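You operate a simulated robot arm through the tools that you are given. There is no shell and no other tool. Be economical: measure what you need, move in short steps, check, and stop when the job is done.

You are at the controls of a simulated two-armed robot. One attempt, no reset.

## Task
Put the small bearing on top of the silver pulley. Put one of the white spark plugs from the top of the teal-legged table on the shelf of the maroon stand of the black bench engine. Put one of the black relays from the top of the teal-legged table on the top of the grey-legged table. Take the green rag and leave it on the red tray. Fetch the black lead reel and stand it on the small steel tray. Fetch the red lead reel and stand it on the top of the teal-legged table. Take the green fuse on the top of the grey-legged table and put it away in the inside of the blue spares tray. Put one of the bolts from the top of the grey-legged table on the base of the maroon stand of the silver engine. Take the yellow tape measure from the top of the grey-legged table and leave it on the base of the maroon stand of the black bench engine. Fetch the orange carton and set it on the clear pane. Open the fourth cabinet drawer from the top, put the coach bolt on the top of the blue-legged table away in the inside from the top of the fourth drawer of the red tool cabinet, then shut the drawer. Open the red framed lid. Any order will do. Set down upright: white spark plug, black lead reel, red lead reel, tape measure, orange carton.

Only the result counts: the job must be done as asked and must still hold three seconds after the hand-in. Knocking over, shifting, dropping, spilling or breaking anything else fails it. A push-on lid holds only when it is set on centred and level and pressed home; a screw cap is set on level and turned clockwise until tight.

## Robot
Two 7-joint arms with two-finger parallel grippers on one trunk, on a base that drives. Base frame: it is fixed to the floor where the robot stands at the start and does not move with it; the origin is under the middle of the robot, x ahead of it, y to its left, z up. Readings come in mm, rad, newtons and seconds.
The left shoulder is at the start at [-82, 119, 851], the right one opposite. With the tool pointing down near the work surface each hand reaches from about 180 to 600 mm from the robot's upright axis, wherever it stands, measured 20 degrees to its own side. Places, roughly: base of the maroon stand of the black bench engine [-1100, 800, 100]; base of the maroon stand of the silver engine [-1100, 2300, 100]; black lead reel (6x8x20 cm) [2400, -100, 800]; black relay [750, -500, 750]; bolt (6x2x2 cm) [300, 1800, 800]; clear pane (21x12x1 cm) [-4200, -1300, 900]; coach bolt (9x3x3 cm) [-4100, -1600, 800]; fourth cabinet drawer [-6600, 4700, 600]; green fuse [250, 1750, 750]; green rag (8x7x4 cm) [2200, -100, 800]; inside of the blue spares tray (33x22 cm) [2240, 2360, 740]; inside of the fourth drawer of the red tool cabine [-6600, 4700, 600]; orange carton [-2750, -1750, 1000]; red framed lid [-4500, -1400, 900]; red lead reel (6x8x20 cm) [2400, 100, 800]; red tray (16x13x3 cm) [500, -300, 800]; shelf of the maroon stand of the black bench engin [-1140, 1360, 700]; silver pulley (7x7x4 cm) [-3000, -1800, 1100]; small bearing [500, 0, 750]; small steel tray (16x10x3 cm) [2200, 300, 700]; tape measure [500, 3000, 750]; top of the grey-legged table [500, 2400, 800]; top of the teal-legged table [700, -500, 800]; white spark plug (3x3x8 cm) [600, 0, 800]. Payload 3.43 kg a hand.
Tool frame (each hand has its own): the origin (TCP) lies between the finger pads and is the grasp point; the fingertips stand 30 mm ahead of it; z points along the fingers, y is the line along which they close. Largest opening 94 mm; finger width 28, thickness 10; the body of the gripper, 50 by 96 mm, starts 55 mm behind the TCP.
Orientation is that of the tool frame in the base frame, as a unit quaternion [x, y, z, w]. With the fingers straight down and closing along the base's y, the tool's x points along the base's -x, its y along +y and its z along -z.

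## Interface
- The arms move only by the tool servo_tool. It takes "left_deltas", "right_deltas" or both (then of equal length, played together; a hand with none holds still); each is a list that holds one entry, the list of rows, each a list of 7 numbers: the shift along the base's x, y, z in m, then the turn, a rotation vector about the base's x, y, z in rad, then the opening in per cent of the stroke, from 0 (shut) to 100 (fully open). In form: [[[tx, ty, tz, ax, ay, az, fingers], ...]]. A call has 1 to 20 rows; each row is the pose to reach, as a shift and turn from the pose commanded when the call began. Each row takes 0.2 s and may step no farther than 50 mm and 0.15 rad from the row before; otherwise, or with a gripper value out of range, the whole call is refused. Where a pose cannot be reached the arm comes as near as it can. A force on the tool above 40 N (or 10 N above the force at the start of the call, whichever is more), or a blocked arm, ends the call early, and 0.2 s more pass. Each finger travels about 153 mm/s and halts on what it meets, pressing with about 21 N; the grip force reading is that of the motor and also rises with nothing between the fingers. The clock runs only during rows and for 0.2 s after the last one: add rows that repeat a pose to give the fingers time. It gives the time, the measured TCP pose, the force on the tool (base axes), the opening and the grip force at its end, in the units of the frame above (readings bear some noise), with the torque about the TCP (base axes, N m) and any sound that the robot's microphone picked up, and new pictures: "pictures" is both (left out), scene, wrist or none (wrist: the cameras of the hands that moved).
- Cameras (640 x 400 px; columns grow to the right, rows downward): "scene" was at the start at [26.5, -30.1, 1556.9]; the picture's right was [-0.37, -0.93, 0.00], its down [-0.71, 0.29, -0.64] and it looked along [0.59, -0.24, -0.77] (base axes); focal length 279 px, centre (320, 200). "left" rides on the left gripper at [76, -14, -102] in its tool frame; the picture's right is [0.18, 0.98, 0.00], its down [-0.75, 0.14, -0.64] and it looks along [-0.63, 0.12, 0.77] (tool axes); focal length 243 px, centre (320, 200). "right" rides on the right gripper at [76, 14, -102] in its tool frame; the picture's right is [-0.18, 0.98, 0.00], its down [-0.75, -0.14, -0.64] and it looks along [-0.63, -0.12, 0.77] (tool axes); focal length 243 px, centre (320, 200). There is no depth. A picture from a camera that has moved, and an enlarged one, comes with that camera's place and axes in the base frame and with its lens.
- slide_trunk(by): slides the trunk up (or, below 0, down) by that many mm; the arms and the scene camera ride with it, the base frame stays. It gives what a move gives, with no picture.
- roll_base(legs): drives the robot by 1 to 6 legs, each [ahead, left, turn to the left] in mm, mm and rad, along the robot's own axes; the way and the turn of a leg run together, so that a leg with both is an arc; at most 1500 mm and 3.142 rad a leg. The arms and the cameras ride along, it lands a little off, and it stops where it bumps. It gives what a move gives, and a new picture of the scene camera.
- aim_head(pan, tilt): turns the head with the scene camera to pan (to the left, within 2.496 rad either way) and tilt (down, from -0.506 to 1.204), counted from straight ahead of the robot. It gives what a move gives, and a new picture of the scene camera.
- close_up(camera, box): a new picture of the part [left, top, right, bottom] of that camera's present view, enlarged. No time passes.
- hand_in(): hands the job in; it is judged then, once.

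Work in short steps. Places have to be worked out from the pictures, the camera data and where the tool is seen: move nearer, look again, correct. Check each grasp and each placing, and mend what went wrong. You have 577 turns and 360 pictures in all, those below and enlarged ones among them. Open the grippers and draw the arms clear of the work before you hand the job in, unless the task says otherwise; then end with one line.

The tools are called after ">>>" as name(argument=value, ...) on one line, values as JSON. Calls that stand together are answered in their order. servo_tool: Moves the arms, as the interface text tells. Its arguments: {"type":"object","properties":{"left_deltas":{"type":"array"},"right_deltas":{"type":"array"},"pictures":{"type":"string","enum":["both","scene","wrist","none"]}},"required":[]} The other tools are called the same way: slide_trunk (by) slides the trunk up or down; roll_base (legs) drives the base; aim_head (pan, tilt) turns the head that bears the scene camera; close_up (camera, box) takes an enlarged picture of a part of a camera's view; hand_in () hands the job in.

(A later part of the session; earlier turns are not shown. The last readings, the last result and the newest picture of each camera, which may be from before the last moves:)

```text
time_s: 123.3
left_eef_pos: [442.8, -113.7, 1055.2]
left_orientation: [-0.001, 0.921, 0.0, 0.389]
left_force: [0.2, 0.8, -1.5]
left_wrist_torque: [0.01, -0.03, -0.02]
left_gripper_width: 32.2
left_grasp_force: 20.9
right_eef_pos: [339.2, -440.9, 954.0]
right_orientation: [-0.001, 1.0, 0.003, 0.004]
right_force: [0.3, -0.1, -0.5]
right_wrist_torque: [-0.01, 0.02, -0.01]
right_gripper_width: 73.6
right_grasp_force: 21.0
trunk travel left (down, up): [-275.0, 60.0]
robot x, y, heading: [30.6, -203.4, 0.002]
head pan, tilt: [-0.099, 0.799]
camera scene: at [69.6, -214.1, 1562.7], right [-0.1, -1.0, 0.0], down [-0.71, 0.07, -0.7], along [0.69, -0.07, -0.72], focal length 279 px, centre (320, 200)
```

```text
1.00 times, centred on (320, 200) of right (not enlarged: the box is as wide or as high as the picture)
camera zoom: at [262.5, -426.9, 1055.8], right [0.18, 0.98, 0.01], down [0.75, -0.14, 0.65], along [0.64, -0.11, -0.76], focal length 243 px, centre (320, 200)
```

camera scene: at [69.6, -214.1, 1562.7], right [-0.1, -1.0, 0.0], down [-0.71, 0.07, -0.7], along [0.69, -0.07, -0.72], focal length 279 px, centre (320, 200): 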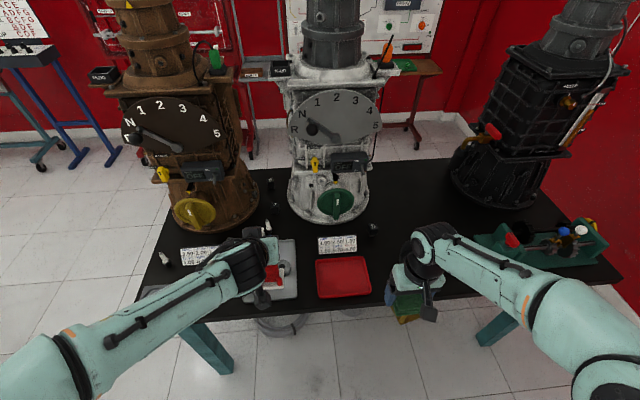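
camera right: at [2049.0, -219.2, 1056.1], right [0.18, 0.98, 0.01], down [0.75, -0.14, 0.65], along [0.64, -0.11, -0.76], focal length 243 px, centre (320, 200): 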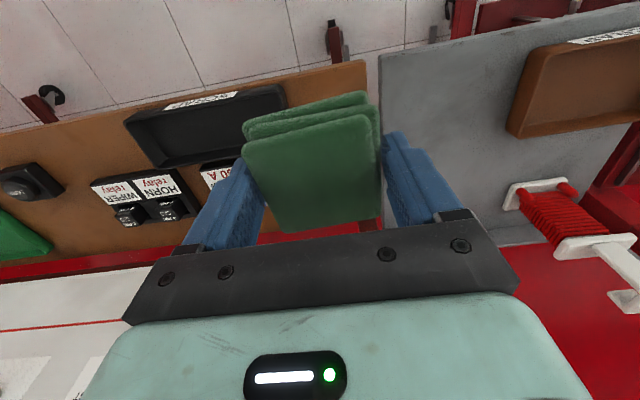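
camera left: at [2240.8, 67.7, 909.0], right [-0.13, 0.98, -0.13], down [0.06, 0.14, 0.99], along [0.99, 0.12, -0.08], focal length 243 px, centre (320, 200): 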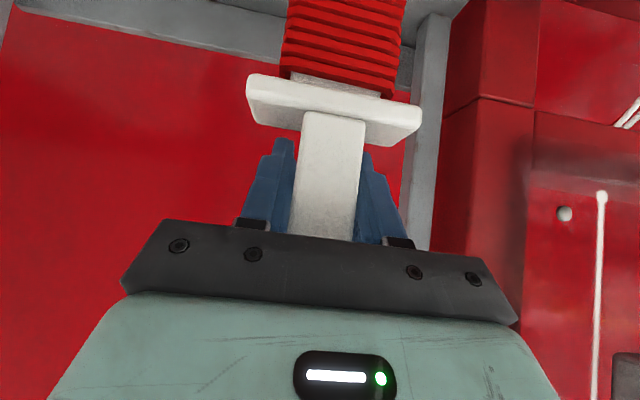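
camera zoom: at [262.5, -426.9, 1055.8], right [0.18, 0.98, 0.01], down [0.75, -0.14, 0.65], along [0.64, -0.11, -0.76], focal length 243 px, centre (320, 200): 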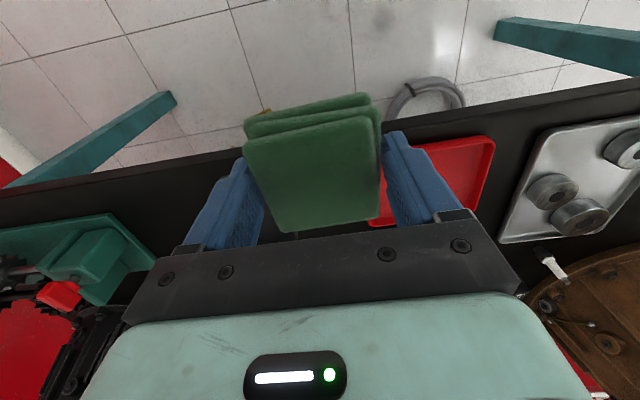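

Red tray centre (487,-325), rim z≈782, table z≈752. I carry the rag over it and lower to just above.

>>> servo_tool(right_deltas=[[[0.03, 0.023, 0, 0, 0, 0, 0], [0.06, 0.046, 0, 0, 0, 0, 0], [0.09, 0.07, 0, 0, 0, 0, 0], [0.12, 0.093, 0, 0, 0, 0, 0], [0.148, 0.116, 0, 0, 0, 0, 0], [0.148, 0.116, -0.045, 0, 0, 0, 0], [0.148, 0.116, -0.09, 0, 0, 0, 0], [0.148, 0.116, -0.12, 0, 0, 0, 0], [0.148, 0.116, -0.12, 0, 0, 0, 0]]], pictures="both")

```text
time_s: 125.3
left_eef_pos: [440.3, -113.7, 1053.5]
left_orientation: [-0.001, 0.921, -0.001, 0.389]
left_force: [-0.1, 0.2, -1.3]
left_wrist_torque: [-0.01, -0.02, 0.0]
left_gripper_width: 32.4
left_grasp_force: 21.4
right_eef_pos: [488.2, -323.8, 834.6]
right_orientation: [-0.001, 1.0, 0.001, 0.004]
right_force: [-0.8, -0.6, -0.2]
right_wrist_torque: [0.01, -0.02, 0.0]
right_gripper_width: 73.3
right_grasp_force: 21.2
trunk travel left (down, up): [-275.0, 60.0]
robot x, y, heading: [35.4, -206.3, 0.001]
head pan, tilt: [-0.099, 0.799]
camera scene: at [68.9, -213.8, 1562.8], right [-0.1, -1.0, 0.0], down [-0.71, 0.07, -0.7], along [0.69, -0.07, -0.72], focal length 279 px, centre (320, 200)
camera right: at [410.5, -309.6, 937.0], right [0.18, 0.98, 0.01], down [0.75, -0.14, 0.65], along [0.64, -0.11, -0.76], focal length 243 px, centre (320, 200)
```

scene: 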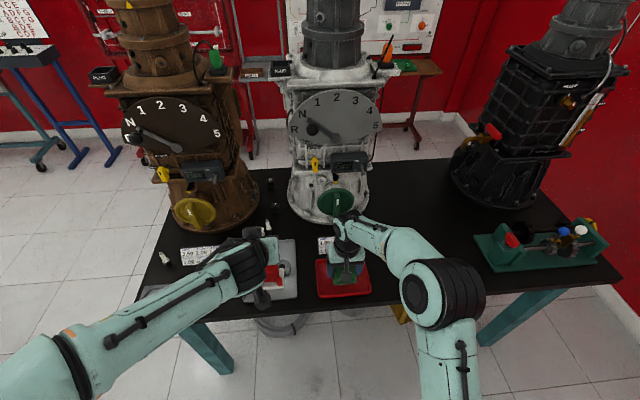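
right: 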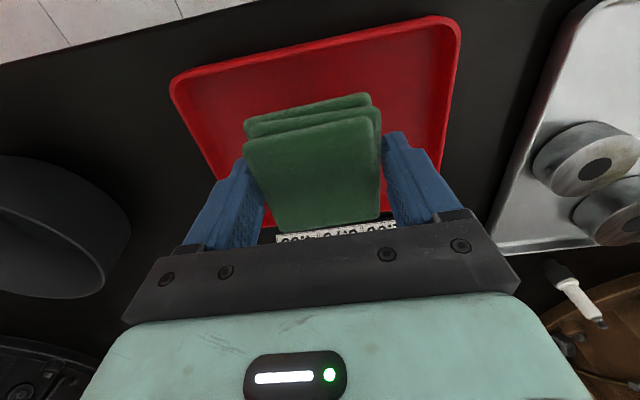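

Well centred. I lower to z≈792 and release.

>>> servo_tool(right_deltas=[[[0, 0.002, -0.02, 0, 0, 0, 0], [0, 0.002, -0.035, 0, 0, 0, 0], [0, 0.002, -0.042, 0, 0, 0, 0], [0, 0.002, -0.042, 0, 0, 0, 0]]], pictures="none")

>>> servo_tool(right_deltas=[[[0, 0, 0, 0, 0, 0, 50], [0, 0, 0, 0, 0, 0, 100], [0, 0, 0, 0, 0, 0, 100], [0, 0, 0.04, 0, 0, 0, 100], [0, 0, 0.08, 0, 0, 0, 100], [0, 0, 0.12, 0, 0, 0, 100]]], pictures="wrist")

```text
time_s: 126.0
left_eef_pos: [439.4, -113.6, 1054.0]
left_orientation: [-0.001, 0.921, 0.0, 0.389]
left_force: [0.7, 0.6, -1.9]
left_wrist_torque: [0.0, 0.0, 0.0]
left_gripper_width: 32.3
left_grasp_force: 20.7
right_eef_pos: [490.0, -322.1, 804.3]
right_orientation: [0.0, 1.0, 0.002, 0.011]
right_force: [-7.6, -1.0, 20.3]
right_wrist_torque: [-0.42, 0.43, -0.13]
right_gripper_width: 73.8
right_grasp_force: 21.2
trunk travel left (down, up): [-275.0, 60.0]
robot x, y, heading: [33.9, -205.2, 0.002]
head pan, tilt: [-0.099, 0.799]
stopped in row 3 (right hand): the force on the tool passed its limit at 49 N (the readings are from after the stop); the commanded pose is now the measured one
```

```text
time_s: 127.5
left_eef_pos: [440.2, -114.5, 1054.7]
left_orientation: [-0.001, 0.921, -0.001, 0.389]
left_force: [1.1, 0.6, -1.5]
left_wrist_torque: [0.0, -0.01, 0.03]
left_gripper_width: 32.4
left_grasp_force: 20.9
right_eef_pos: [488.0, -322.8, 921.8]
right_orientation: [0.0, 1.0, 0.001, 0.009]
right_force: [0.5, 0.6, 0.8]
right_wrist_torque: [-0.02, 0.03, -0.03]
right_gripper_width: 93.9
right_grasp_force: 0.0
trunk travel left (down, up): [-275.0, 60.0]
robot x, y, heading: [32.4, -207.5, 0.003]
head pan, tilt: [-0.099, 0.799]
camera right: at [410.4, -307.5, 1023.7], right [0.18, 0.98, 0.01], down [0.74, -0.14, 0.65], along [0.64, -0.12, -0.76], focal length 243 px, centre (320, 200)
```

right: 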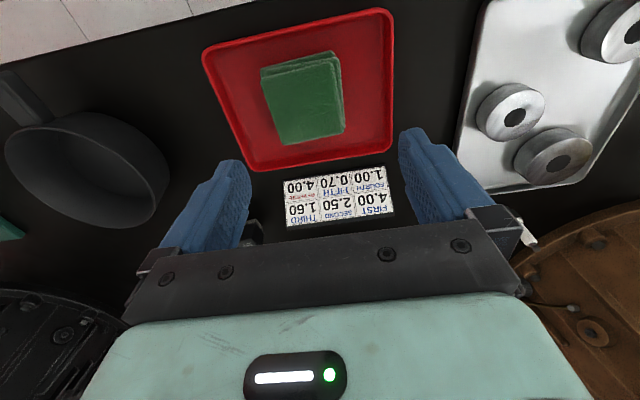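

Rag lies in the red tray; contact showed its floor at z≈772, so the table is about 767. I retract the right hand and strafe right for the reel.

>>> servo_tool(right_deltas=[[[-0.03, -0.03, 0.02, 0, 0, 0, 100], [-0.06, -0.06, 0.04, 0, 0, 0, 100], [-0.1, -0.08, 0.06, 0, 0, 0, 100], [-0.14, -0.1, 0.07, 0, 0, 0, 100], [-0.18, -0.1, 0.07, 0, 0, 0, 100]]], pictures="none")

>>> roll_base(legs=[[0, -606, 0]])

>>> close_up(camera="left", box=[0, 0, 640, 400])

```text
time_s: 128.7
left_eef_pos: [440.7, -114.1, 1054.6]
left_orientation: [0.0, 0.921, -0.001, 0.389]
left_force: [-0.9, 0.3, -2.3]
left_wrist_torque: [0.03, -0.02, 0.02]
left_gripper_width: 32.4
left_grasp_force: 20.5
right_eef_pos: [307.0, -422.2, 990.8]
right_orientation: [-0.001, 1.0, 0.002, 0.009]
right_force: [-0.1, -0.3, 0.5]
right_wrist_torque: [-0.04, -0.04, 0.02]
right_gripper_width: 94.0
right_grasp_force: 0.0
trunk travel left (down, up): [-275.0, 60.0]
robot x, y, heading: [33.5, -207.8, 0.003]
head pan, tilt: [-0.099, 0.799]
```

```text
time_s: 134.4
left_eef_pos: [443.7, -713.6, 1055.0]
left_orientation: [-0.003, 0.921, 0.001, 0.389]
left_force: [0.4, 0.1, -1.6]
left_wrist_torque: [0.02, -0.02, 0.04]
left_gripper_width: 32.1
left_grasp_force: 21.0
right_eef_pos: [311.4, -1022.0, 990.0]
right_orientation: [-0.001, 1.0, 0.003, 0.01]
right_force: [-0.3, -0.7, 0.1]
right_wrist_torque: [-0.01, 0.02, 0.03]
right_gripper_width: 94.0
right_grasp_force: 0.1
trunk travel left (down, up): [-275.0, 60.0]
robot x, y, heading: [36.3, -807.1, 0.008]
head pan, tilt: [-0.099, 0.799]
camera scene: at [71.2, -814.1, 1562.8], right [-0.1, -1.0, 0.0], down [-0.71, 0.07, -0.7], along [0.69, -0.07, -0.72], focal length 279 px, centre (320, 200)
```

scene: 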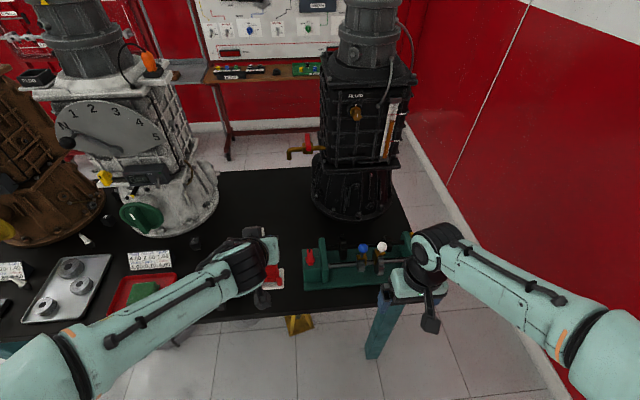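

```text
1.00 times, centred on (320, 200) of left (not enlarged: the box is as wide or as high as the picture)
camera zoom: at [316.2, -729.5, 1069.7], right [-0.13, 0.98, -0.13], down [0.06, 0.14, 0.99], along [0.99, 0.12, -0.08], focal length 243 px, centre (320, 200)
```

zoom: 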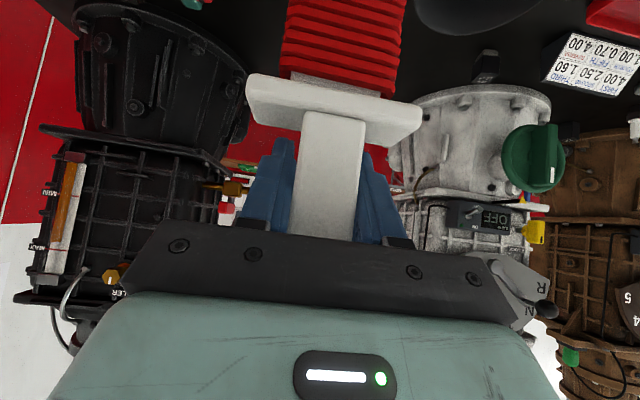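

The gap between pot and vise centres near y≈-713. I lower the reel there to just above the table and look.

>>> servo_tool(left_deltas=[[[0.016, 0, -0.04, 0, 0, 0, 0], [0.016, 0, -0.08, 0, 0, 0, 0], [0.016, 0, -0.11, 0, 0, 0, 0], [0.016, 0, -0.12, 0, 0, 0, 0], [0.016, 0, -0.12, 0, 0, 0, 0]]], pictures="none")

>>> close_up(camera="scene", box=[200, 210, 360, 310])

```text
time_s: 135.6
left_eef_pos: [457.3, -715.6, 933.4]
left_orientation: [-0.001, 0.921, -0.001, 0.389]
left_force: [0.4, -0.2, -0.5]
left_wrist_torque: [0.0, 0.01, 0.05]
left_gripper_width: 32.3
left_grasp_force: 21.2
right_eef_pos: [312.3, -1022.7, 990.3]
right_orientation: [-0.001, 1.0, 0.002, 0.009]
right_force: [-0.5, 0.8, -0.6]
right_wrist_torque: [0.0, 0.0, 0.05]
right_gripper_width: 94.1
right_grasp_force: 0.0
trunk travel left (down, up): [-275.0, 60.0]
robot x, y, heading: [36.3, -802.8, 0.003]
head pan, tilt: [-0.099, 0.799]
```

```text
4.00 times, centred on (280, 260) of scene
camera zoom: at [71.1, -814.0, 1562.8], right [-0.1, -1.0, 0.0], down [-0.71, 0.07, -0.7], along [0.69, -0.07, -0.72], focal length 1114 px, centre (480, -40)
```

zoom: 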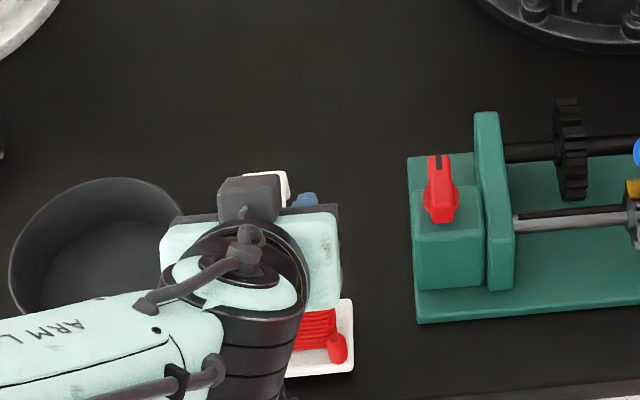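

Clear on both sides, but close to the front edge; I shift 25 mm forward, then lower to contact.

>>> servo_tool(left_deltas=[[[0.025, 0, 0, 0, 0, 0, 0], [0.025, 0, -0.006, 0, 0, 0, 0], [0.025, 0, -0.01, 0, 0, 0, 0], [0.025, 0, -0.01, 0, 0, 0, 0]]], pictures="none")

>>> servo_tool(left_deltas=[[[0.0, 0, -0.003, 0, 0, 0, 0], [0.0, 0, -0.006, 0, 0, 0, 0], [0.0, 0, -0.006, 0, 0, 0, 0]]], pictures="none")

```text
time_s: 136.6
left_eef_pos: [483.4, -715.3, 923.7]
left_orientation: [-0.002, 0.921, 0.0, 0.389]
left_force: [-0.5, -0.2, -1.1]
left_wrist_torque: [0.01, -0.01, 0.0]
left_gripper_width: 32.2
left_grasp_force: 20.7
right_eef_pos: [311.3, -1022.5, 991.3]
right_orientation: [-0.001, 1.0, 0.002, 0.011]
right_force: [-0.3, 0.1, -1.0]
right_wrist_torque: [-0.01, 0.0, 0.01]
right_gripper_width: 94.0
right_grasp_force: 0.2
trunk travel left (down, up): [-275.0, 60.0]
robot x, y, heading: [33.1, -802.0, 0.001]
head pan, tilt: [-0.099, 0.799]
```

```text
time_s: 137.4
left_eef_pos: [484.5, -715.7, 922.5]
left_orientation: [-0.001, 0.919, 0.0, 0.394]
left_force: [-0.6, -1.6, 31.6]
left_wrist_torque: [0.11, 0.6, 0.0]
left_gripper_width: 31.9
left_grasp_force: 20.9
right_eef_pos: [309.2, -1022.4, 990.7]
right_orientation: [-0.001, 1.0, 0.003, 0.01]
right_force: [-0.3, -0.1, 0.5]
right_wrist_torque: [0.03, 0.0, 0.01]
right_gripper_width: 94.0
right_grasp_force: 0.1
trunk travel left (down, up): [-275.0, 60.0]
robot x, y, heading: [36.1, -800.5, 0.003]
head pan, tilt: [-0.099, 0.799]
```

Contact (table z≈769). I ease up 4 mm, open and withdraw along the tool axis.

>>> servo_tool(left_deltas=[[[0.0, 0, 0.004, 0, 0, 0, 0], [0.0, 0, 0.004, 0, 0, 0, 50], [0.0, 0, 0.004, 0, 0, 0, 100], [0, 0, 0.004, 0, 0, 0, 100], [-0.03, 0, 0.03, 0, 0, 0, 100], [-0.06, 0, 0.056, 0, 0, 0, 100], [-0.09, 0, 0.082, 0, 0, 0, 100], [-0.12, 0, 0.12, 0, 0, 0, 100], [-0.14, 0, 0.16, 0, 0, 0, 100]]], pictures="scene")

```text
time_s: 139.4
left_eef_pos: [342.9, -712.5, 1078.3]
left_orientation: [-0.001, 0.921, 0.0, 0.389]
left_force: [-0.5, 0.6, -0.3]
left_wrist_torque: [-0.02, 0.02, 0.0]
left_gripper_width: 93.9
left_grasp_force: 0.1
right_eef_pos: [311.4, -1021.4, 990.8]
right_orientation: [-0.001, 1.0, 0.001, 0.009]
right_force: [-0.4, -0.1, -0.3]
right_wrist_torque: [0.04, 0.0, -0.02]
right_gripper_width: 93.8
right_grasp_force: 0.1
trunk travel left (down, up): [-275.0, 60.0]
robot x, y, heading: [33.0, -807.2, 0.006]
head pan, tilt: [-0.099, 0.799]
camera scene: at [70.4, -813.9, 1562.8], right [-0.1, -1.0, 0.0], down [-0.71, 0.07, -0.7], along [0.69, -0.07, -0.72], focal length 279 px, centre (320, 200)
```

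scene: 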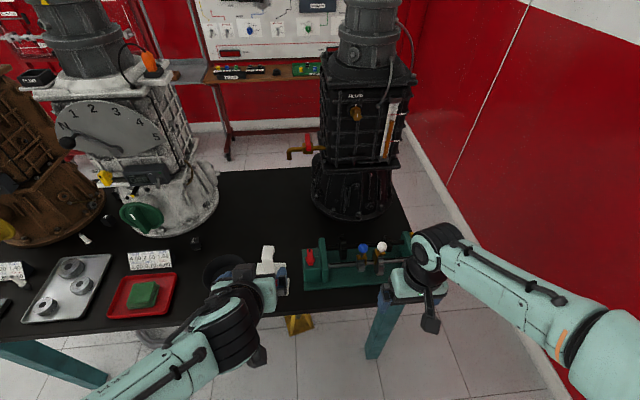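

Red reel stands well. I back off and move left to pick relay and plug; left tool returns to vertical.

>>> servo_tool(left_deltas=[[[-0.01, 0, 0.01, 0, 0.14, 0, 100], [-0.02, 0, 0.02, 0, 0.28, 0, 100], [-0.02, 0, 0.02, 0, 0.42, 0, 100], [-0.02, 0, 0.02, 0, 0.56, 0, 100], [-0.02, 0, 0.02, 0, 0.7, 0, 100], [-0.02, 0, 0.02, 0, 0.8, 0, 100]]], pictures="none")

>>> roll_base(legs=[[0, 500, 0]])

>>> close_up(camera="scene", box=[120, 140, 440, 340])

```text
time_s: 140.8
left_eef_pos: [324.3, -713.0, 1098.3]
left_orientation: [-0.001, 1.0, 0.0, -0.001]
left_force: [-0.4, 0.9, -0.3]
left_wrist_torque: [0.0, 0.02, -0.01]
left_gripper_width: 94.1
left_grasp_force: 0.0
right_eef_pos: [310.6, -1021.8, 989.9]
right_orientation: [-0.001, 1.0, 0.003, 0.01]
right_force: [0.4, 0.4, -0.2]
right_wrist_torque: [-0.01, 0.04, 0.03]
right_gripper_width: 94.0
right_grasp_force: 0.0
trunk travel left (down, up): [-275.0, 60.0]
robot x, y, heading: [38.4, -805.3, 0.006]
head pan, tilt: [-0.099, 0.799]
```

```text
time_s: 145.7
left_eef_pos: [322.1, -210.6, 1099.1]
left_orientation: [0.0, 1.0, 0.0, 0.0]
left_force: [0.6, 0.3, -0.9]
left_wrist_torque: [-0.04, 0.0, -0.04]
left_gripper_width: 94.2
left_grasp_force: 0.0
right_eef_pos: [309.7, -519.9, 990.6]
right_orientation: [0.001, 1.0, 0.002, 0.01]
right_force: [-0.2, -0.2, 0.1]
right_wrist_torque: [-0.01, 0.0, 0.01]
right_gripper_width: 93.8
right_grasp_force: 0.1
trunk travel left (down, up): [-275.0, 60.0]
robot x, y, heading: [31.4, -302.0, -0.0]
head pan, tilt: [-0.099, 0.799]
camera scene: at [69.5, -310.7, 1562.8], right [-0.1, -1.0, 0.0], down [-0.71, 0.07, -0.7], along [0.69, -0.07, -0.72], focal length 279 px, centre (320, 200)
```

scene: 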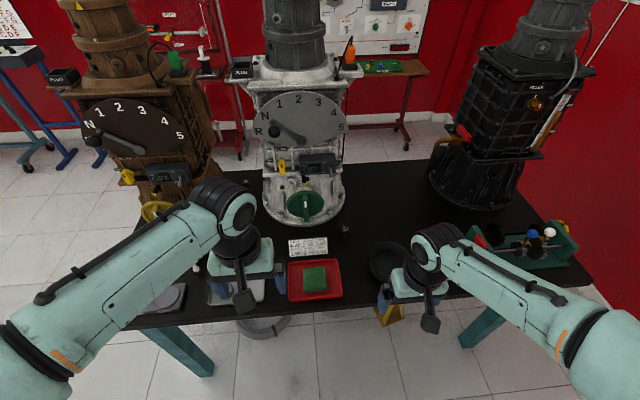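

```text
2.00 times, centred on (280, 240) of scene
camera zoom: at [69.5, -310.7, 1562.8], right [-0.1, -1.0, 0.0], down [-0.71, 0.07, -0.7], along [0.69, -0.07, -0.72], focal length 557 px, centre (400, 120)
```

zoom: 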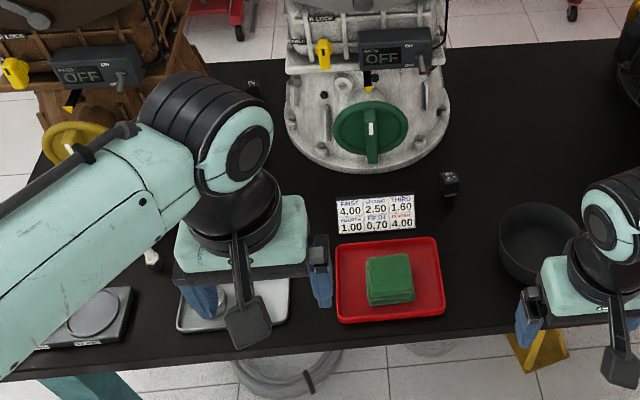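

The relay cube sits at about (654,-459). I roll 80 mm nearer and move the right hand over it at modest height.

>>> roll_base(legs=[[85, 0, 0]])

>>> servo_tool(right_deltas=[[[0.03, 0.01, -0.03, 0, 0, 0, 100], [0.06, 0.02, -0.06, 0, 0, 0, 100], [0.1, 0.03, -0.08, 0, 0, 0, 100], [0.14, 0.04, -0.085, 0, 0, 0, 100], [0.18, 0.05, -0.085, 0, 0, 0, 100], [0.22, 0.06, -0.085, 0, 0, 0, 100], [0.22, 0.06, -0.085, 0, 0, 0, 100]]], pictures="wrist")

```text
time_s: 146.8
left_eef_pos: [408.9, -210.5, 1098.3]
left_orientation: [0.0, 1.0, 0.001, 0.0]
left_force: [-0.2, -1.1, -0.4]
left_wrist_torque: [0.03, 0.01, -0.01]
left_gripper_width: 93.9
left_grasp_force: 0.1
right_eef_pos: [394.0, -519.4, 990.8]
right_orientation: [0.0, 1.0, 0.003, 0.01]
right_force: [0.1, -0.5, -0.2]
right_wrist_torque: [-0.02, 0.01, -0.01]
right_gripper_width: 94.1
right_grasp_force: 0.0
trunk travel left (down, up): [-275.0, 60.0]
robot x, y, heading: [121.5, -297.2, 0.001]
head pan, tilt: [-0.099, 0.799]
camera scene: at [155.2, -310.7, 1562.7], right [-0.1, -1.0, 0.0], down [-0.71, 0.07, -0.7], along [0.69, -0.07, -0.72], focal length 279 px, centre (320, 200)
```

scene: 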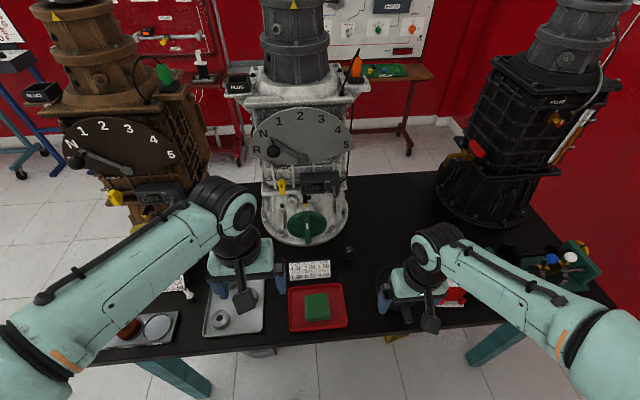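

```text
time_s: 148.4
left_eef_pos: [407.5, -210.8, 1098.6]
left_orientation: [0.0, 1.0, 0.0, 0.0]
left_force: [-0.5, -0.1, -0.2]
left_wrist_torque: [0.02, 0.0, 0.0]
left_gripper_width: 94.1
left_grasp_force: 0.1
right_eef_pos: [613.5, -458.7, 905.4]
right_orientation: [0.001, 1.0, 0.002, 0.01]
right_force: [0.1, 0.3, 0.1]
right_wrist_torque: [0.01, -0.03, -0.02]
right_gripper_width: 94.0
right_grasp_force: 0.0
trunk travel left (down, up): [-275.0, 60.0]
robot x, y, heading: [117.8, -301.3, 0.003]
head pan, tilt: [-0.099, 0.799]
camera right: at [535.6, -444.0, 1006.8], right [0.19, 0.98, 0.01], down [0.74, -0.15, 0.66], along [0.65, -0.12, -0.76], focal length 243 px, centre (320, 200)
```

right: 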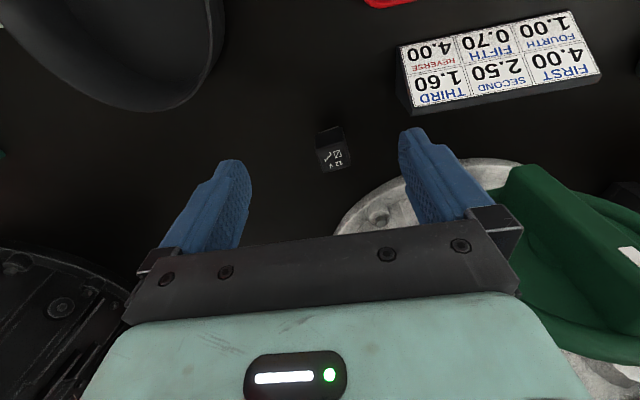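

Relay centre at about (650,-452). I move over it, narrow the fingers, and descend to z≈804.

>>> servo_tool(right_deltas=[[[0.037, 0.007, -0.02, 0, 0, 0, 70], [0.037, 0.007, -0.05, 0, 0, 0, 65], [0.037, 0.007, -0.06, 0, 0, 0, 65], [0.037, 0.007, -0.06, 0, 0, 0, 65]]], pictures="wrist")

```text
time_s: 149.4
left_eef_pos: [407.9, -211.9, 1097.7]
left_orientation: [0.0, 1.0, 0.0, 0.0]
left_force: [-0.6, -0.6, 0.4]
left_wrist_torque: [-0.03, 0.01, 0.01]
left_gripper_width: 94.1
left_grasp_force: 0.1
right_eef_pos: [650.5, -453.8, 845.7]
right_orientation: [0.001, 1.0, 0.002, 0.01]
right_force: [-0.3, 0.3, -0.3]
right_wrist_torque: [0.0, 0.01, 0.03]
right_gripper_width: 61.2
right_grasp_force: 0.0
trunk travel left (down, up): [-275.0, 60.0]
robot x, y, heading: [120.0, -302.5, 0.001]
head pan, tilt: [-0.099, 0.799]
camera right: at [573.0, -439.8, 946.7], right [0.19, 0.98, 0.01], down [0.74, -0.15, 0.66], along [0.65, -0.12, -0.76], focal length 243 px, centre (320, 200)
```

right: 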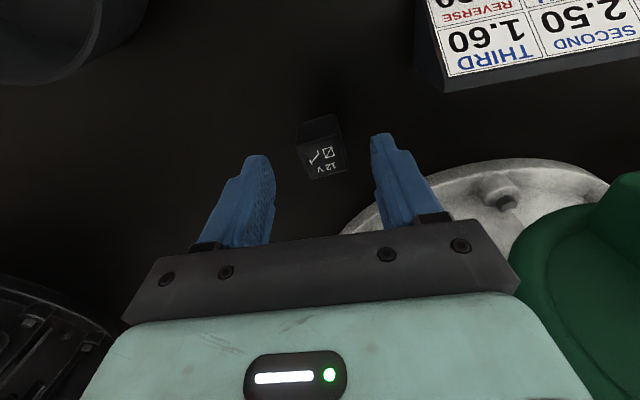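

Slightly forward (+5 mm) and down to grasp.

>>> servo_tool(right_deltas=[[[0.005, 0.001, -0.02, 0, 0, 0, 65], [0.005, 0.001, -0.035, 0, 0, 0, 65], [0.005, 0.001, -0.042, 0, 0, 0, 65], [0.005, 0.001, -0.042, 0, 0, 0, 0], [0.005, 0.001, -0.042, 0, 0, 0, 0], [0.005, 0.001, -0.042, 0, 0, 0, 0]]], pictures="wrist")

```text
time_s: 150.8
left_eef_pos: [409.2, -210.3, 1099.3]
left_orientation: [0.0, 1.0, 0.0, 0.0]
left_force: [-0.1, -0.3, -0.7]
left_wrist_torque: [-0.03, -0.04, -0.02]
left_gripper_width: 93.8
left_grasp_force: 0.0
right_eef_pos: [657.0, -453.6, 802.9]
right_orientation: [0.001, 1.0, 0.002, 0.009]
right_force: [0.0, 0.3, -0.2]
right_wrist_torque: [0.0, 0.0, -0.01]
right_gripper_width: 31.7
right_grasp_force: 21.4
trunk travel left (down, up): [-275.0, 60.0]
robot x, y, heading: [119.4, -301.7, -0.002]
head pan, tilt: [-0.099, 0.799]
camera right: at [578.8, -438.5, 905.2], right [0.19, 0.98, 0.01], down [0.74, -0.15, 0.66], along [0.65, -0.12, -0.76], focal length 243 px, centre (320, 200)
```

right: 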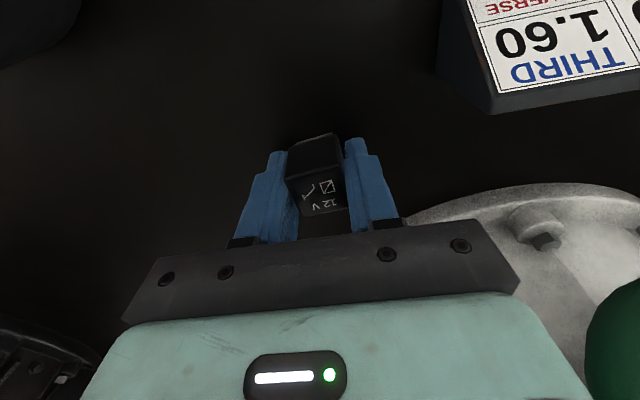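

Relay gripped (32 mm). I lift and retract.

>>> servo_tool(right_deltas=[[[0, 0, 0.045, 0, 0, 0, 0], [0, 0, 0.09, 0, 0, 0, 0], [-0.04, -0.01, 0.11, 0, 0, 0, 0], [-0.08, -0.02, 0.13, 0, 0, 0, 0], [-0.12, -0.03, 0.15, 0, 0, 0, 0], [-0.16, -0.04, 0.17, 0, 0, 0, 0], [-0.2, -0.05, 0.18, 0, 0, 0, 0], [-0.24, -0.06, 0.18, 0, 0, 0, 0], [-0.24, -0.06, 0.18, 0, 0, 0, 0]]], pictures="none")

>>> roll_base(legs=[[-80, 0, 0], [0, 330, 0]])

>>> close_up(camera="left", box=[0, 0, 640, 400])

```text
time_s: 152.8
left_eef_pos: [408.1, -209.4, 1099.0]
left_orientation: [0.0, 1.0, 0.0, -0.001]
left_force: [0.3, 0.6, 0.2]
left_wrist_torque: [0.01, 0.0, -0.01]
left_gripper_width: 94.0
left_grasp_force: 0.1
right_eef_pos: [417.7, -511.3, 982.6]
right_orientation: [0.002, 1.0, 0.001, 0.009]
right_force: [-0.2, 0.0, -0.2]
right_wrist_torque: [-0.02, 0.0, -0.02]
right_gripper_width: 31.4
right_grasp_force: 20.9
trunk travel left (down, up): [-275.0, 60.0]
robot x, y, heading: [117.5, -299.3, -0.002]
head pan, tilt: [-0.099, 0.799]
```

```text
time_s: 157.0
left_eef_pos: [326.6, 127.4, 1099.3]
left_orientation: [-0.001, 1.0, 0.0, 0.0]
left_force: [0.3, 0.0, -0.9]
left_wrist_torque: [-0.01, 0.0, -0.01]
left_gripper_width: 94.0
left_grasp_force: 0.1
right_eef_pos: [336.7, -172.1, 983.4]
right_orientation: [0.001, 1.0, 0.001, 0.009]
right_force: [0.4, -0.8, -0.3]
right_wrist_torque: [0.01, 0.0, 0.04]
right_gripper_width: 31.4
right_grasp_force: 21.0
trunk travel left (down, up): [-275.0, 60.0]
robot x, y, heading: [38.7, 40.3, 0.004]
head pan, tilt: [-0.099, 0.799]
camera scene: at [73.7, 28.4, 1562.8], right [-0.1, -1.0, 0.0], down [-0.71, 0.07, -0.7], along [0.69, -0.07, -0.72], focal length 279 px, centre (320, 200)
```

scene: 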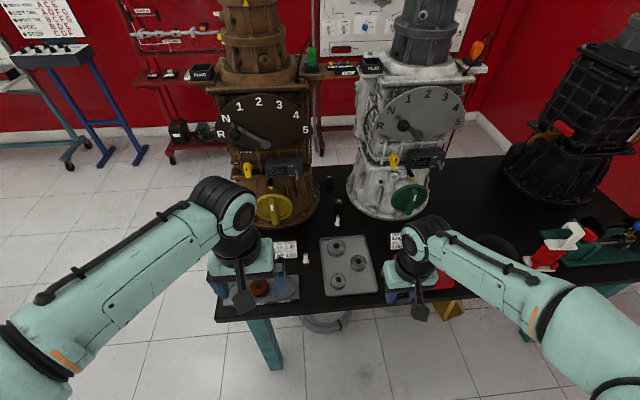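

```text
1.00 times, centred on (320, 200) of left (not enlarged: the box is as wide or as high as the picture)
camera zoom: at [250.1, 113.0, 1199.6], right [-0.19, 0.98, 0.0], down [0.75, 0.14, 0.64], along [0.63, 0.12, -0.77], focal length 243 px, centre (320, 200)
```

zoom: 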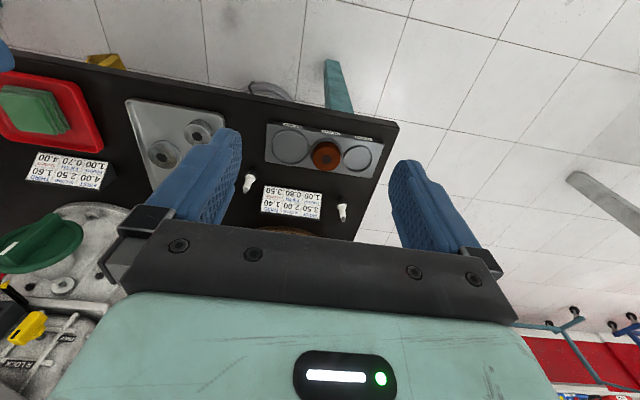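

The nearer plug stands at about (562,24). I roll in 70 mm and bring the left hand above it.

>>> roll_base(legs=[[70, 0, 0]])

>>> servo_tool(left_deltas=[[[0.03, -0.02, -0.03, 0, 0, 0, 100], [0.06, -0.04, -0.06, 0, 0, 0, 100], [0.09, -0.06, -0.09, 0, 0, 0, 100], [0.11, -0.08, -0.12, 0, 0, 0, 90], [0.13, -0.1, -0.15, 0, 0, 0, 80], [0.14, -0.103, -0.19, 0, 0, 0, 70], [0.14, -0.103, -0.19, 0, 0, 0, 70]]], pictures="wrist")

```text
time_s: 158.0
left_eef_pos: [397.9, 128.5, 1098.5]
left_orientation: [0.0, 1.0, 0.0, -0.001]
left_force: [0.4, 0.1, -0.7]
left_wrist_torque: [-0.03, 0.02, 0.05]
left_gripper_width: 94.0
left_grasp_force: 0.1
right_eef_pos: [406.8, -171.5, 981.6]
right_orientation: [0.001, 1.0, 0.001, 0.008]
right_force: [-0.3, -0.1, -1.0]
right_wrist_torque: [-0.05, -0.01, -0.05]
right_gripper_width: 31.5
right_grasp_force: 21.3
trunk travel left (down, up): [-275.0, 60.0]
robot x, y, heading: [105.9, 40.9, 0.004]
head pan, tilt: [-0.099, 0.799]
camera scene: at [144.1, 28.4, 1562.7], right [-0.1, -1.0, 0.0], down [-0.71, 0.07, -0.7], along [0.69, -0.07, -0.72], focal length 279 px, centre (320, 200)
```

scene: 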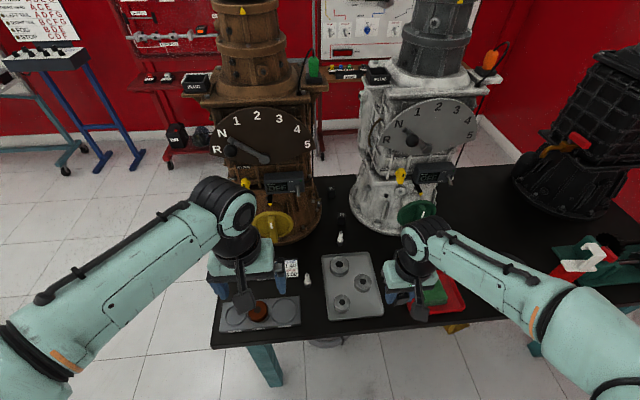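

```text
time_s: 159.6
left_eef_pos: [536.1, 27.6, 907.0]
left_orientation: [-0.001, 1.0, 0.0, 0.0]
left_force: [-0.3, -0.7, -0.2]
left_wrist_torque: [0.02, 0.0, 0.01]
left_gripper_width: 65.9
left_grasp_force: 0.0
right_eef_pos: [406.6, -172.6, 983.9]
right_orientation: [0.0, 1.0, 0.002, 0.01]
right_force: [-0.8, -0.4, 1.0]
right_wrist_torque: [0.03, 0.0, 0.01]
right_gripper_width: 31.1
right_grasp_force: 21.0
trunk travel left (down, up): [-275.0, 60.0]
robot x, y, heading: [110.2, 36.7, 0.0]
head pan, tilt: [-0.099, 0.799]
camera left: at [459.2, 12.2, 1008.6], right [-0.19, 0.98, 0.0], down [0.75, 0.14, 0.64], along [0.63, 0.12, -0.77], focal length 243 px, centre (320, 200)
```

left: 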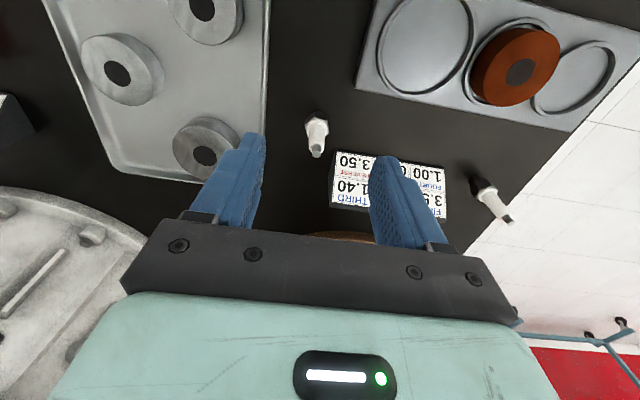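

Plug at about (547,25); the bearing tray edge is near, so I narrow to 47 mm and descend.

>>> servo_tool(left_deltas=[[[0.011, -0.002, -0.01, 0, 0, 0, 50], [0.011, -0.002, -0.03, 0, 0, 0, 50], [0.011, -0.002, -0.04, 0, 0, 0, 50]]], pictures="wrist")

```text
time_s: 160.4
left_eef_pos: [547.6, 23.5, 867.8]
left_orientation: [0.0, 1.0, 0.0, -0.001]
left_force: [-0.1, -0.7, -0.2]
left_wrist_torque: [-0.02, 0.0, 0.02]
left_gripper_width: 47.0
left_grasp_force: 0.0
right_eef_pos: [406.7, -172.1, 982.2]
right_orientation: [0.001, 1.0, 0.004, 0.01]
right_force: [0.6, -1.2, 0.1]
right_wrist_torque: [0.0, -0.02, 0.02]
right_gripper_width: 31.3
right_grasp_force: 21.0
trunk travel left (down, up): [-275.0, 60.0]
robot x, y, heading: [109.3, 40.8, 0.006]
head pan, tilt: [-0.099, 0.799]
camera left: at [470.6, 8.5, 969.1], right [-0.18, 0.98, 0.0], down [0.75, 0.14, 0.64], along [0.63, 0.12, -0.77], focal length 243 px, centre (320, 200)
```

left: 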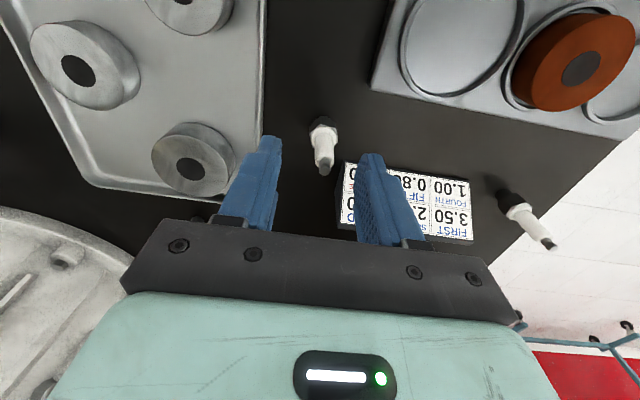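

Well aligned. Descend to z≈818 and close.

>>> servo_tool(left_deltas=[[[0.001, 0.002, -0.02, 0, 0, 0, 50], [0.001, 0.002, -0.04, 0, 0, 0, 50], [0.001, 0.002, -0.05, 0, 0, 0, 50], [0.001, 0.002, -0.05, 0, 0, 0, 0], [0.001, 0.002, -0.05, 0, 0, 0, 0], [0.001, 0.002, -0.05, 0, 0, 0, 0]]], pictures="wrist")

```text
time_s: 161.8
left_eef_pos: [548.1, 26.8, 819.0]
left_orientation: [0.0, 1.0, 0.001, 0.0]
left_force: [0.1, 0.5, 1.0]
left_wrist_torque: [0.0, 0.02, 0.01]
left_gripper_width: 22.5
left_grasp_force: 21.0
right_eef_pos: [406.0, -172.8, 982.8]
right_orientation: [0.001, 1.0, 0.001, 0.01]
right_force: [0.4, -0.2, 0.0]
right_wrist_torque: [-0.02, -0.02, 0.03]
right_gripper_width: 31.2
right_grasp_force: 20.8
trunk travel left (down, up): [-275.0, 60.0]
robot x, y, heading: [106.6, 40.2, 0.001]
head pan, tilt: [-0.099, 0.799]
camera left: at [471.5, 10.7, 919.8], right [-0.18, 0.98, 0.0], down [0.75, 0.14, 0.64], along [0.63, 0.12, -0.77], focal length 243 px, centre (320, 200)
```

left: 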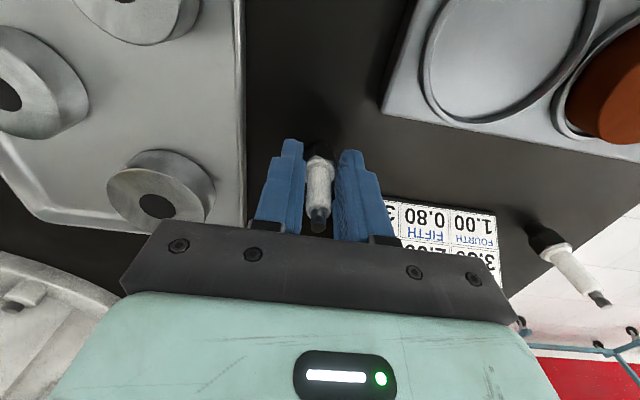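

Plug gripped. I lift it clear and back away from the table toward the grey table.

>>> servo_tool(left_deltas=[[[0, 0, 0.045, 0, 0, 0, 0], [0, 0, 0.09, 0, 0, 0, 0], [-0.02, 0.01, 0.13, 0, 0, 0, 0], [-0.06, 0.03, 0.15, 0, 0, 0, 0], [-0.1, 0.06, 0.16, 0, 0, 0, 0], [-0.14, 0.08, 0.16, 0, 0, 0, 0], [-0.18, 0.1, 0.16, 0, 0, 0, 0], [-0.18, 0.1, 0.16, 0, 0, 0, 0]]], pictures="none")

>>> roll_base(legs=[[-250, 0, 0], [0, 1300, 0]])

>>> aim_head(pan=0.5, tilt=0.6)

```text
refused: row 5 steps farther than a row can; nothing moved
```

```text
time_s: 174.8
left_eef_pos: [278.6, 1331.3, 818.6]
left_orientation: [-0.013, 1.0, 0.0, 0.0]
left_force: [-0.4, 0.3, -1.3]
left_wrist_torque: [0.02, -0.01, -0.04]
left_gripper_width: 21.8
left_grasp_force: 21.0
right_eef_pos: [141.6, 1128.7, 982.5]
right_orientation: [-0.013, 1.0, 0.003, 0.011]
right_force: [-1.3, -0.1, 0.3]
right_wrist_torque: [0.0, -0.02, 0.0]
right_gripper_width: 31.2
right_grasp_force: 21.2
trunk travel left (down, up): [-275.0, 60.0]
robot x, y, heading: [-166.1, 1333.5, 0.03]
head pan, tilt: [-0.099, 0.799]
camera scene: at [-126.6, 1321.9, 1562.8], right [-0.07, -1.0, 0.0], down [-0.72, 0.05, -0.7], along [0.7, -0.05, -0.72], focal length 279 px, centre (320, 200)
```

scene: 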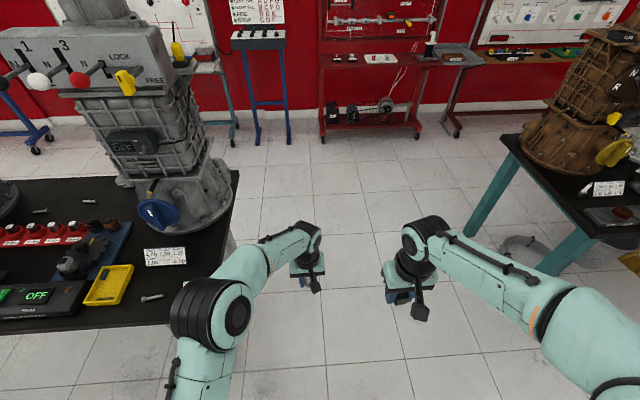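

```text
time_s: 175.8
left_eef_pos: [278.9, 1330.8, 818.6]
left_orientation: [-0.014, 1.0, 0.0, 0.0]
left_force: [0.4, 0.2, 0.2]
left_wrist_torque: [0.0, 0.01, 0.04]
left_gripper_width: 19.9
left_grasp_force: 20.8
right_eef_pos: [142.9, 1128.1, 983.5]
right_orientation: [-0.013, 1.0, 0.002, 0.009]
right_force: [0.4, -0.4, -0.1]
right_wrist_torque: [0.04, 0.0, -0.01]
right_gripper_width: 31.1
right_grasp_force: 21.2
trunk travel left (down, up): [-275.0, 60.0]
robot x, y, heading: [-162.6, 1333.3, 0.031]
head pan, tilt: [0.499, 0.6]
camera scene: at [-130.7, 1372.0, 1579.6], right [0.5, -0.86, 0.0], down [-0.49, -0.28, -0.82], along [0.71, 0.42, -0.57], focal length 279 px, centre (320, 200)
```

scene: 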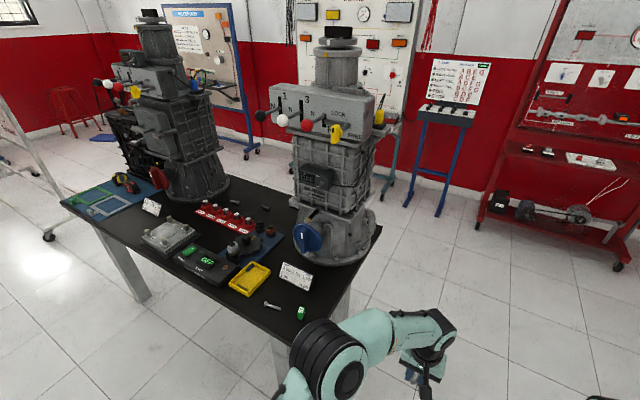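

The arm call was refused while the base call ran; the plug was drawn back at low height. I check the held plug and then the table for disturbance.

>>> close_up(camera="left", box=[0, 0, 640, 400])

>>> aim_head(pan=-0.85, tilt=0.5)

>>> close_up(camera="scene", box=[240, 130, 480, 280])

```text
1.00 times, centred on (320, 200) of left (not enlarged: the box is as wide or as high as the picture)
camera zoom: at [202.1, 1313.3, 919.9], right [-0.21, 0.98, 0.0], down [0.75, 0.16, 0.64], along [0.63, 0.14, -0.77], focal length 243 px, centre (320, 200)
```

zoom: 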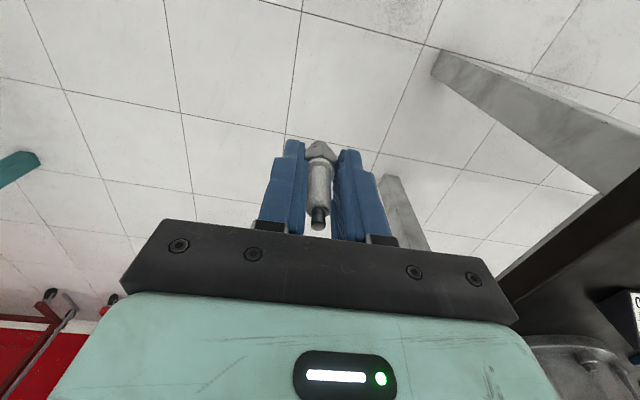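

```text
time_s: 177.3
left_eef_pos: [278.5, 1330.0, 818.6]
left_orientation: [-0.014, 1.0, -0.001, -0.001]
left_force: [-0.3, 0.0, -0.4]
left_wrist_torque: [0.0, 0.0, 0.02]
left_gripper_width: 20.2
left_grasp_force: 20.8
right_eef_pos: [141.0, 1128.6, 983.1]
right_orientation: [-0.014, 1.0, 0.001, 0.009]
right_force: [0.1, 0.6, -0.4]
right_wrist_torque: [0.0, 0.01, -0.02]
right_gripper_width: 31.3
right_grasp_force: 20.9
trunk travel left (down, up): [-275.0, 60.0]
robot x, y, heading: [-161.4, 1333.2, 0.03]
head pan, tilt: [-0.85, 0.499]
camera scene: at [-144.9, 1261.0, 1588.7], right [-0.73, -0.68, 0.0], down [-0.33, 0.35, -0.88], along [0.6, -0.64, -0.48], focal length 279 px, centre (320, 200)
```

scene: 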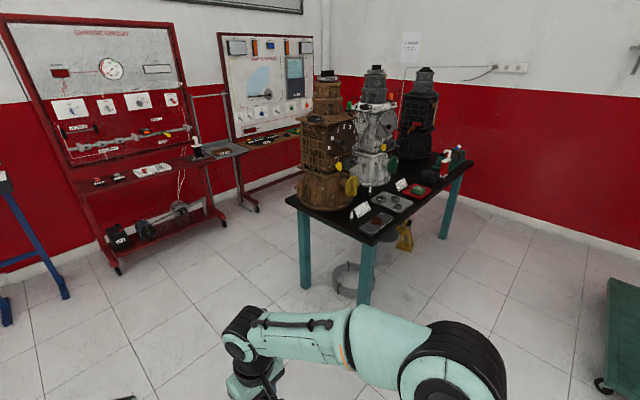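

```text
2.67 times, centred on (360, 205) of scene
camera zoom: at [-144.9, 1261.0, 1588.7], right [-0.73, -0.68, 0.0], down [-0.33, 0.35, -0.88], along [0.6, -0.64, -0.48], focal length 743 px, centre (213, 187)
```

zoom: 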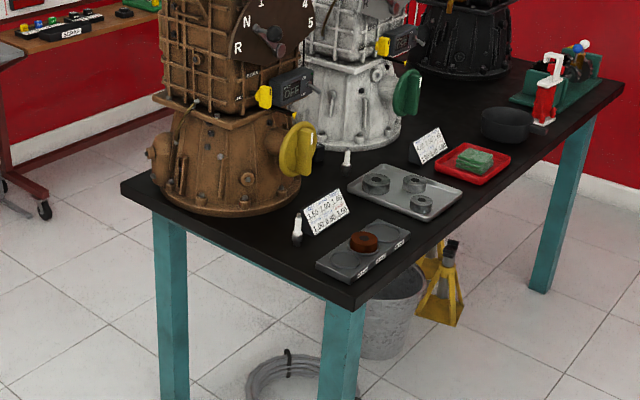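

Everything is still in place and the plug is held upright. I raise the left hand now.

>>> servo_tool(left_deltas=[[[0, 0, 0.045, 0, 0, 0, 0], [0, 0.02, 0.085, 0, 0, 0, 0], [-0.02, 0.05, 0.11, 0, 0, 0, 0], [-0.04, 0.08, 0.14, 0, 0, 0, 0], [-0.06, 0.11, 0.17, 0, 0, 0, 0], [-0.08, 0.13, 0.2, 0, 0, 0, 0], [-0.08, 0.13, 0.2, 0, 0, 0, 0]]], pictures="none")

>>> aim_head(pan=0.0, tilt=0.85)

```text
time_s: 178.9
left_eef_pos: [199.6, 1457.3, 1020.6]
left_orientation: [-0.014, 1.0, 0.001, -0.001]
left_force: [0.4, 0.0, -1.5]
left_wrist_torque: [0.01, 0.04, 0.0]
left_gripper_width: 20.1
left_grasp_force: 20.6
right_eef_pos: [142.3, 1127.5, 982.3]
right_orientation: [-0.013, 1.0, 0.003, 0.008]
right_force: [0.1, 0.0, -0.4]
right_wrist_torque: [-0.02, -0.01, -0.01]
right_gripper_width: 31.2
right_grasp_force: 21.2
trunk travel left (down, up): [-275.0, 60.0]
robot x, y, heading: [-158.9, 1332.8, 0.028]
head pan, tilt: [-0.85, 0.499]
```

```text
time_s: 180.1
left_eef_pos: [199.6, 1458.7, 1018.3]
left_orientation: [-0.013, 1.0, 0.0, 0.0]
left_force: [-1.0, 0.2, -0.4]
left_wrist_torque: [0.03, 0.03, 0.01]
left_gripper_width: 19.8
left_grasp_force: 20.8
right_eef_pos: [142.1, 1127.9, 981.9]
right_orientation: [-0.013, 1.0, 0.002, 0.009]
right_force: [-1.1, -0.3, 0.2]
right_wrist_torque: [-0.02, 0.03, -0.01]
right_gripper_width: 31.3
right_grasp_force: 20.6
trunk travel left (down, up): [-275.0, 60.0]
robot x, y, heading: [-163.4, 1328.9, 0.026]
head pan, tilt: [0.0, 0.85]
camera scene: at [-128.9, 1329.7, 1558.8], right [0.03, -1.0, 0.0], down [-0.75, -0.02, -0.66], along [0.66, 0.02, -0.75], focal length 279 px, centre (320, 200)
```

scene: 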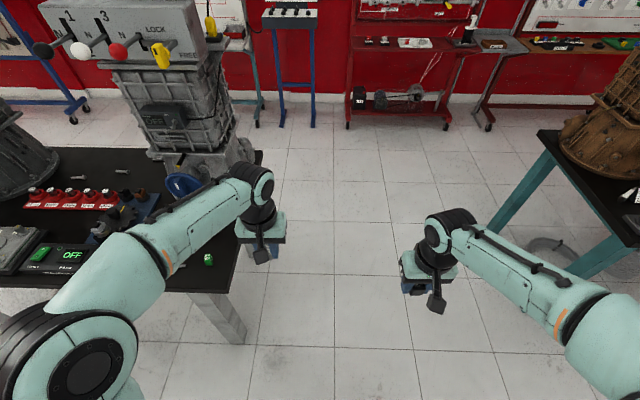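

I strafe left to the grey table's near end.

>>> roll_base(legs=[[0, 500, -0.026]])

>>> close_up(camera="scene", box=[180, 140, 500, 340])

```text
time_s: 184.9
left_eef_pos: [193.5, 1945.0, 1019.9]
left_orientation: [-0.002, 1.0, 0.0, -0.001]
left_force: [-0.8, -0.4, -0.3]
left_wrist_torque: [0.04, 0.01, 0.0]
left_gripper_width: 19.8
left_grasp_force: 20.4
right_eef_pos: [128.4, 1616.6, 982.4]
right_orientation: [0.0, 1.0, 0.002, 0.01]
right_force: [-0.1, 0.2, -0.1]
right_wrist_torque: [0.0, 0.02, 0.03]
right_gripper_width: 31.1
right_grasp_force: 20.8
trunk travel left (down, up): [-275.0, 60.0]
robot x, y, heading: [-171.7, 1825.7, 0.005]
head pan, tilt: [0.0, 0.85]
camera scene: at [-137.5, 1824.6, 1558.8], right [0.0, -1.0, 0.0], down [-0.75, 0.0, -0.66], along [0.66, 0.0, -0.75], focal length 279 px, centre (320, 200)
```

scene: 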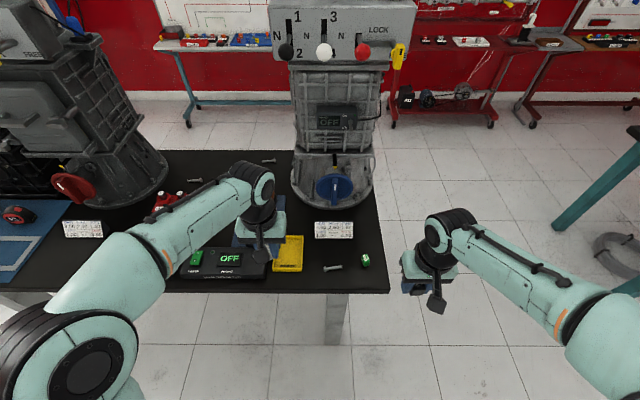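

```text
2.00 times, centred on (340, 240) of scene
camera zoom: at [-137.5, 1824.6, 1558.8], right [0.0, -1.0, 0.0], down [-0.75, 0.0, -0.66], along [0.66, 0.0, -0.75], focal length 557 px, centre (280, 120)
```

zoom: 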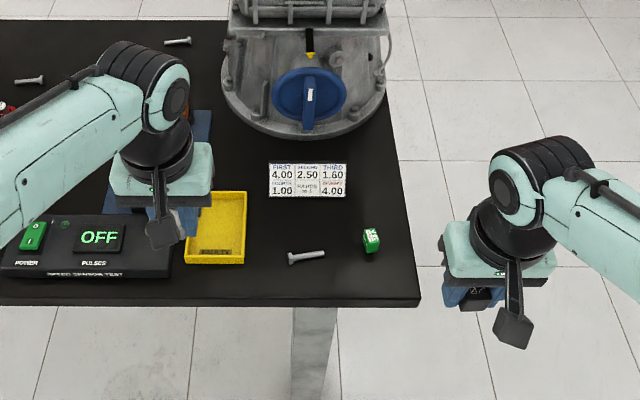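

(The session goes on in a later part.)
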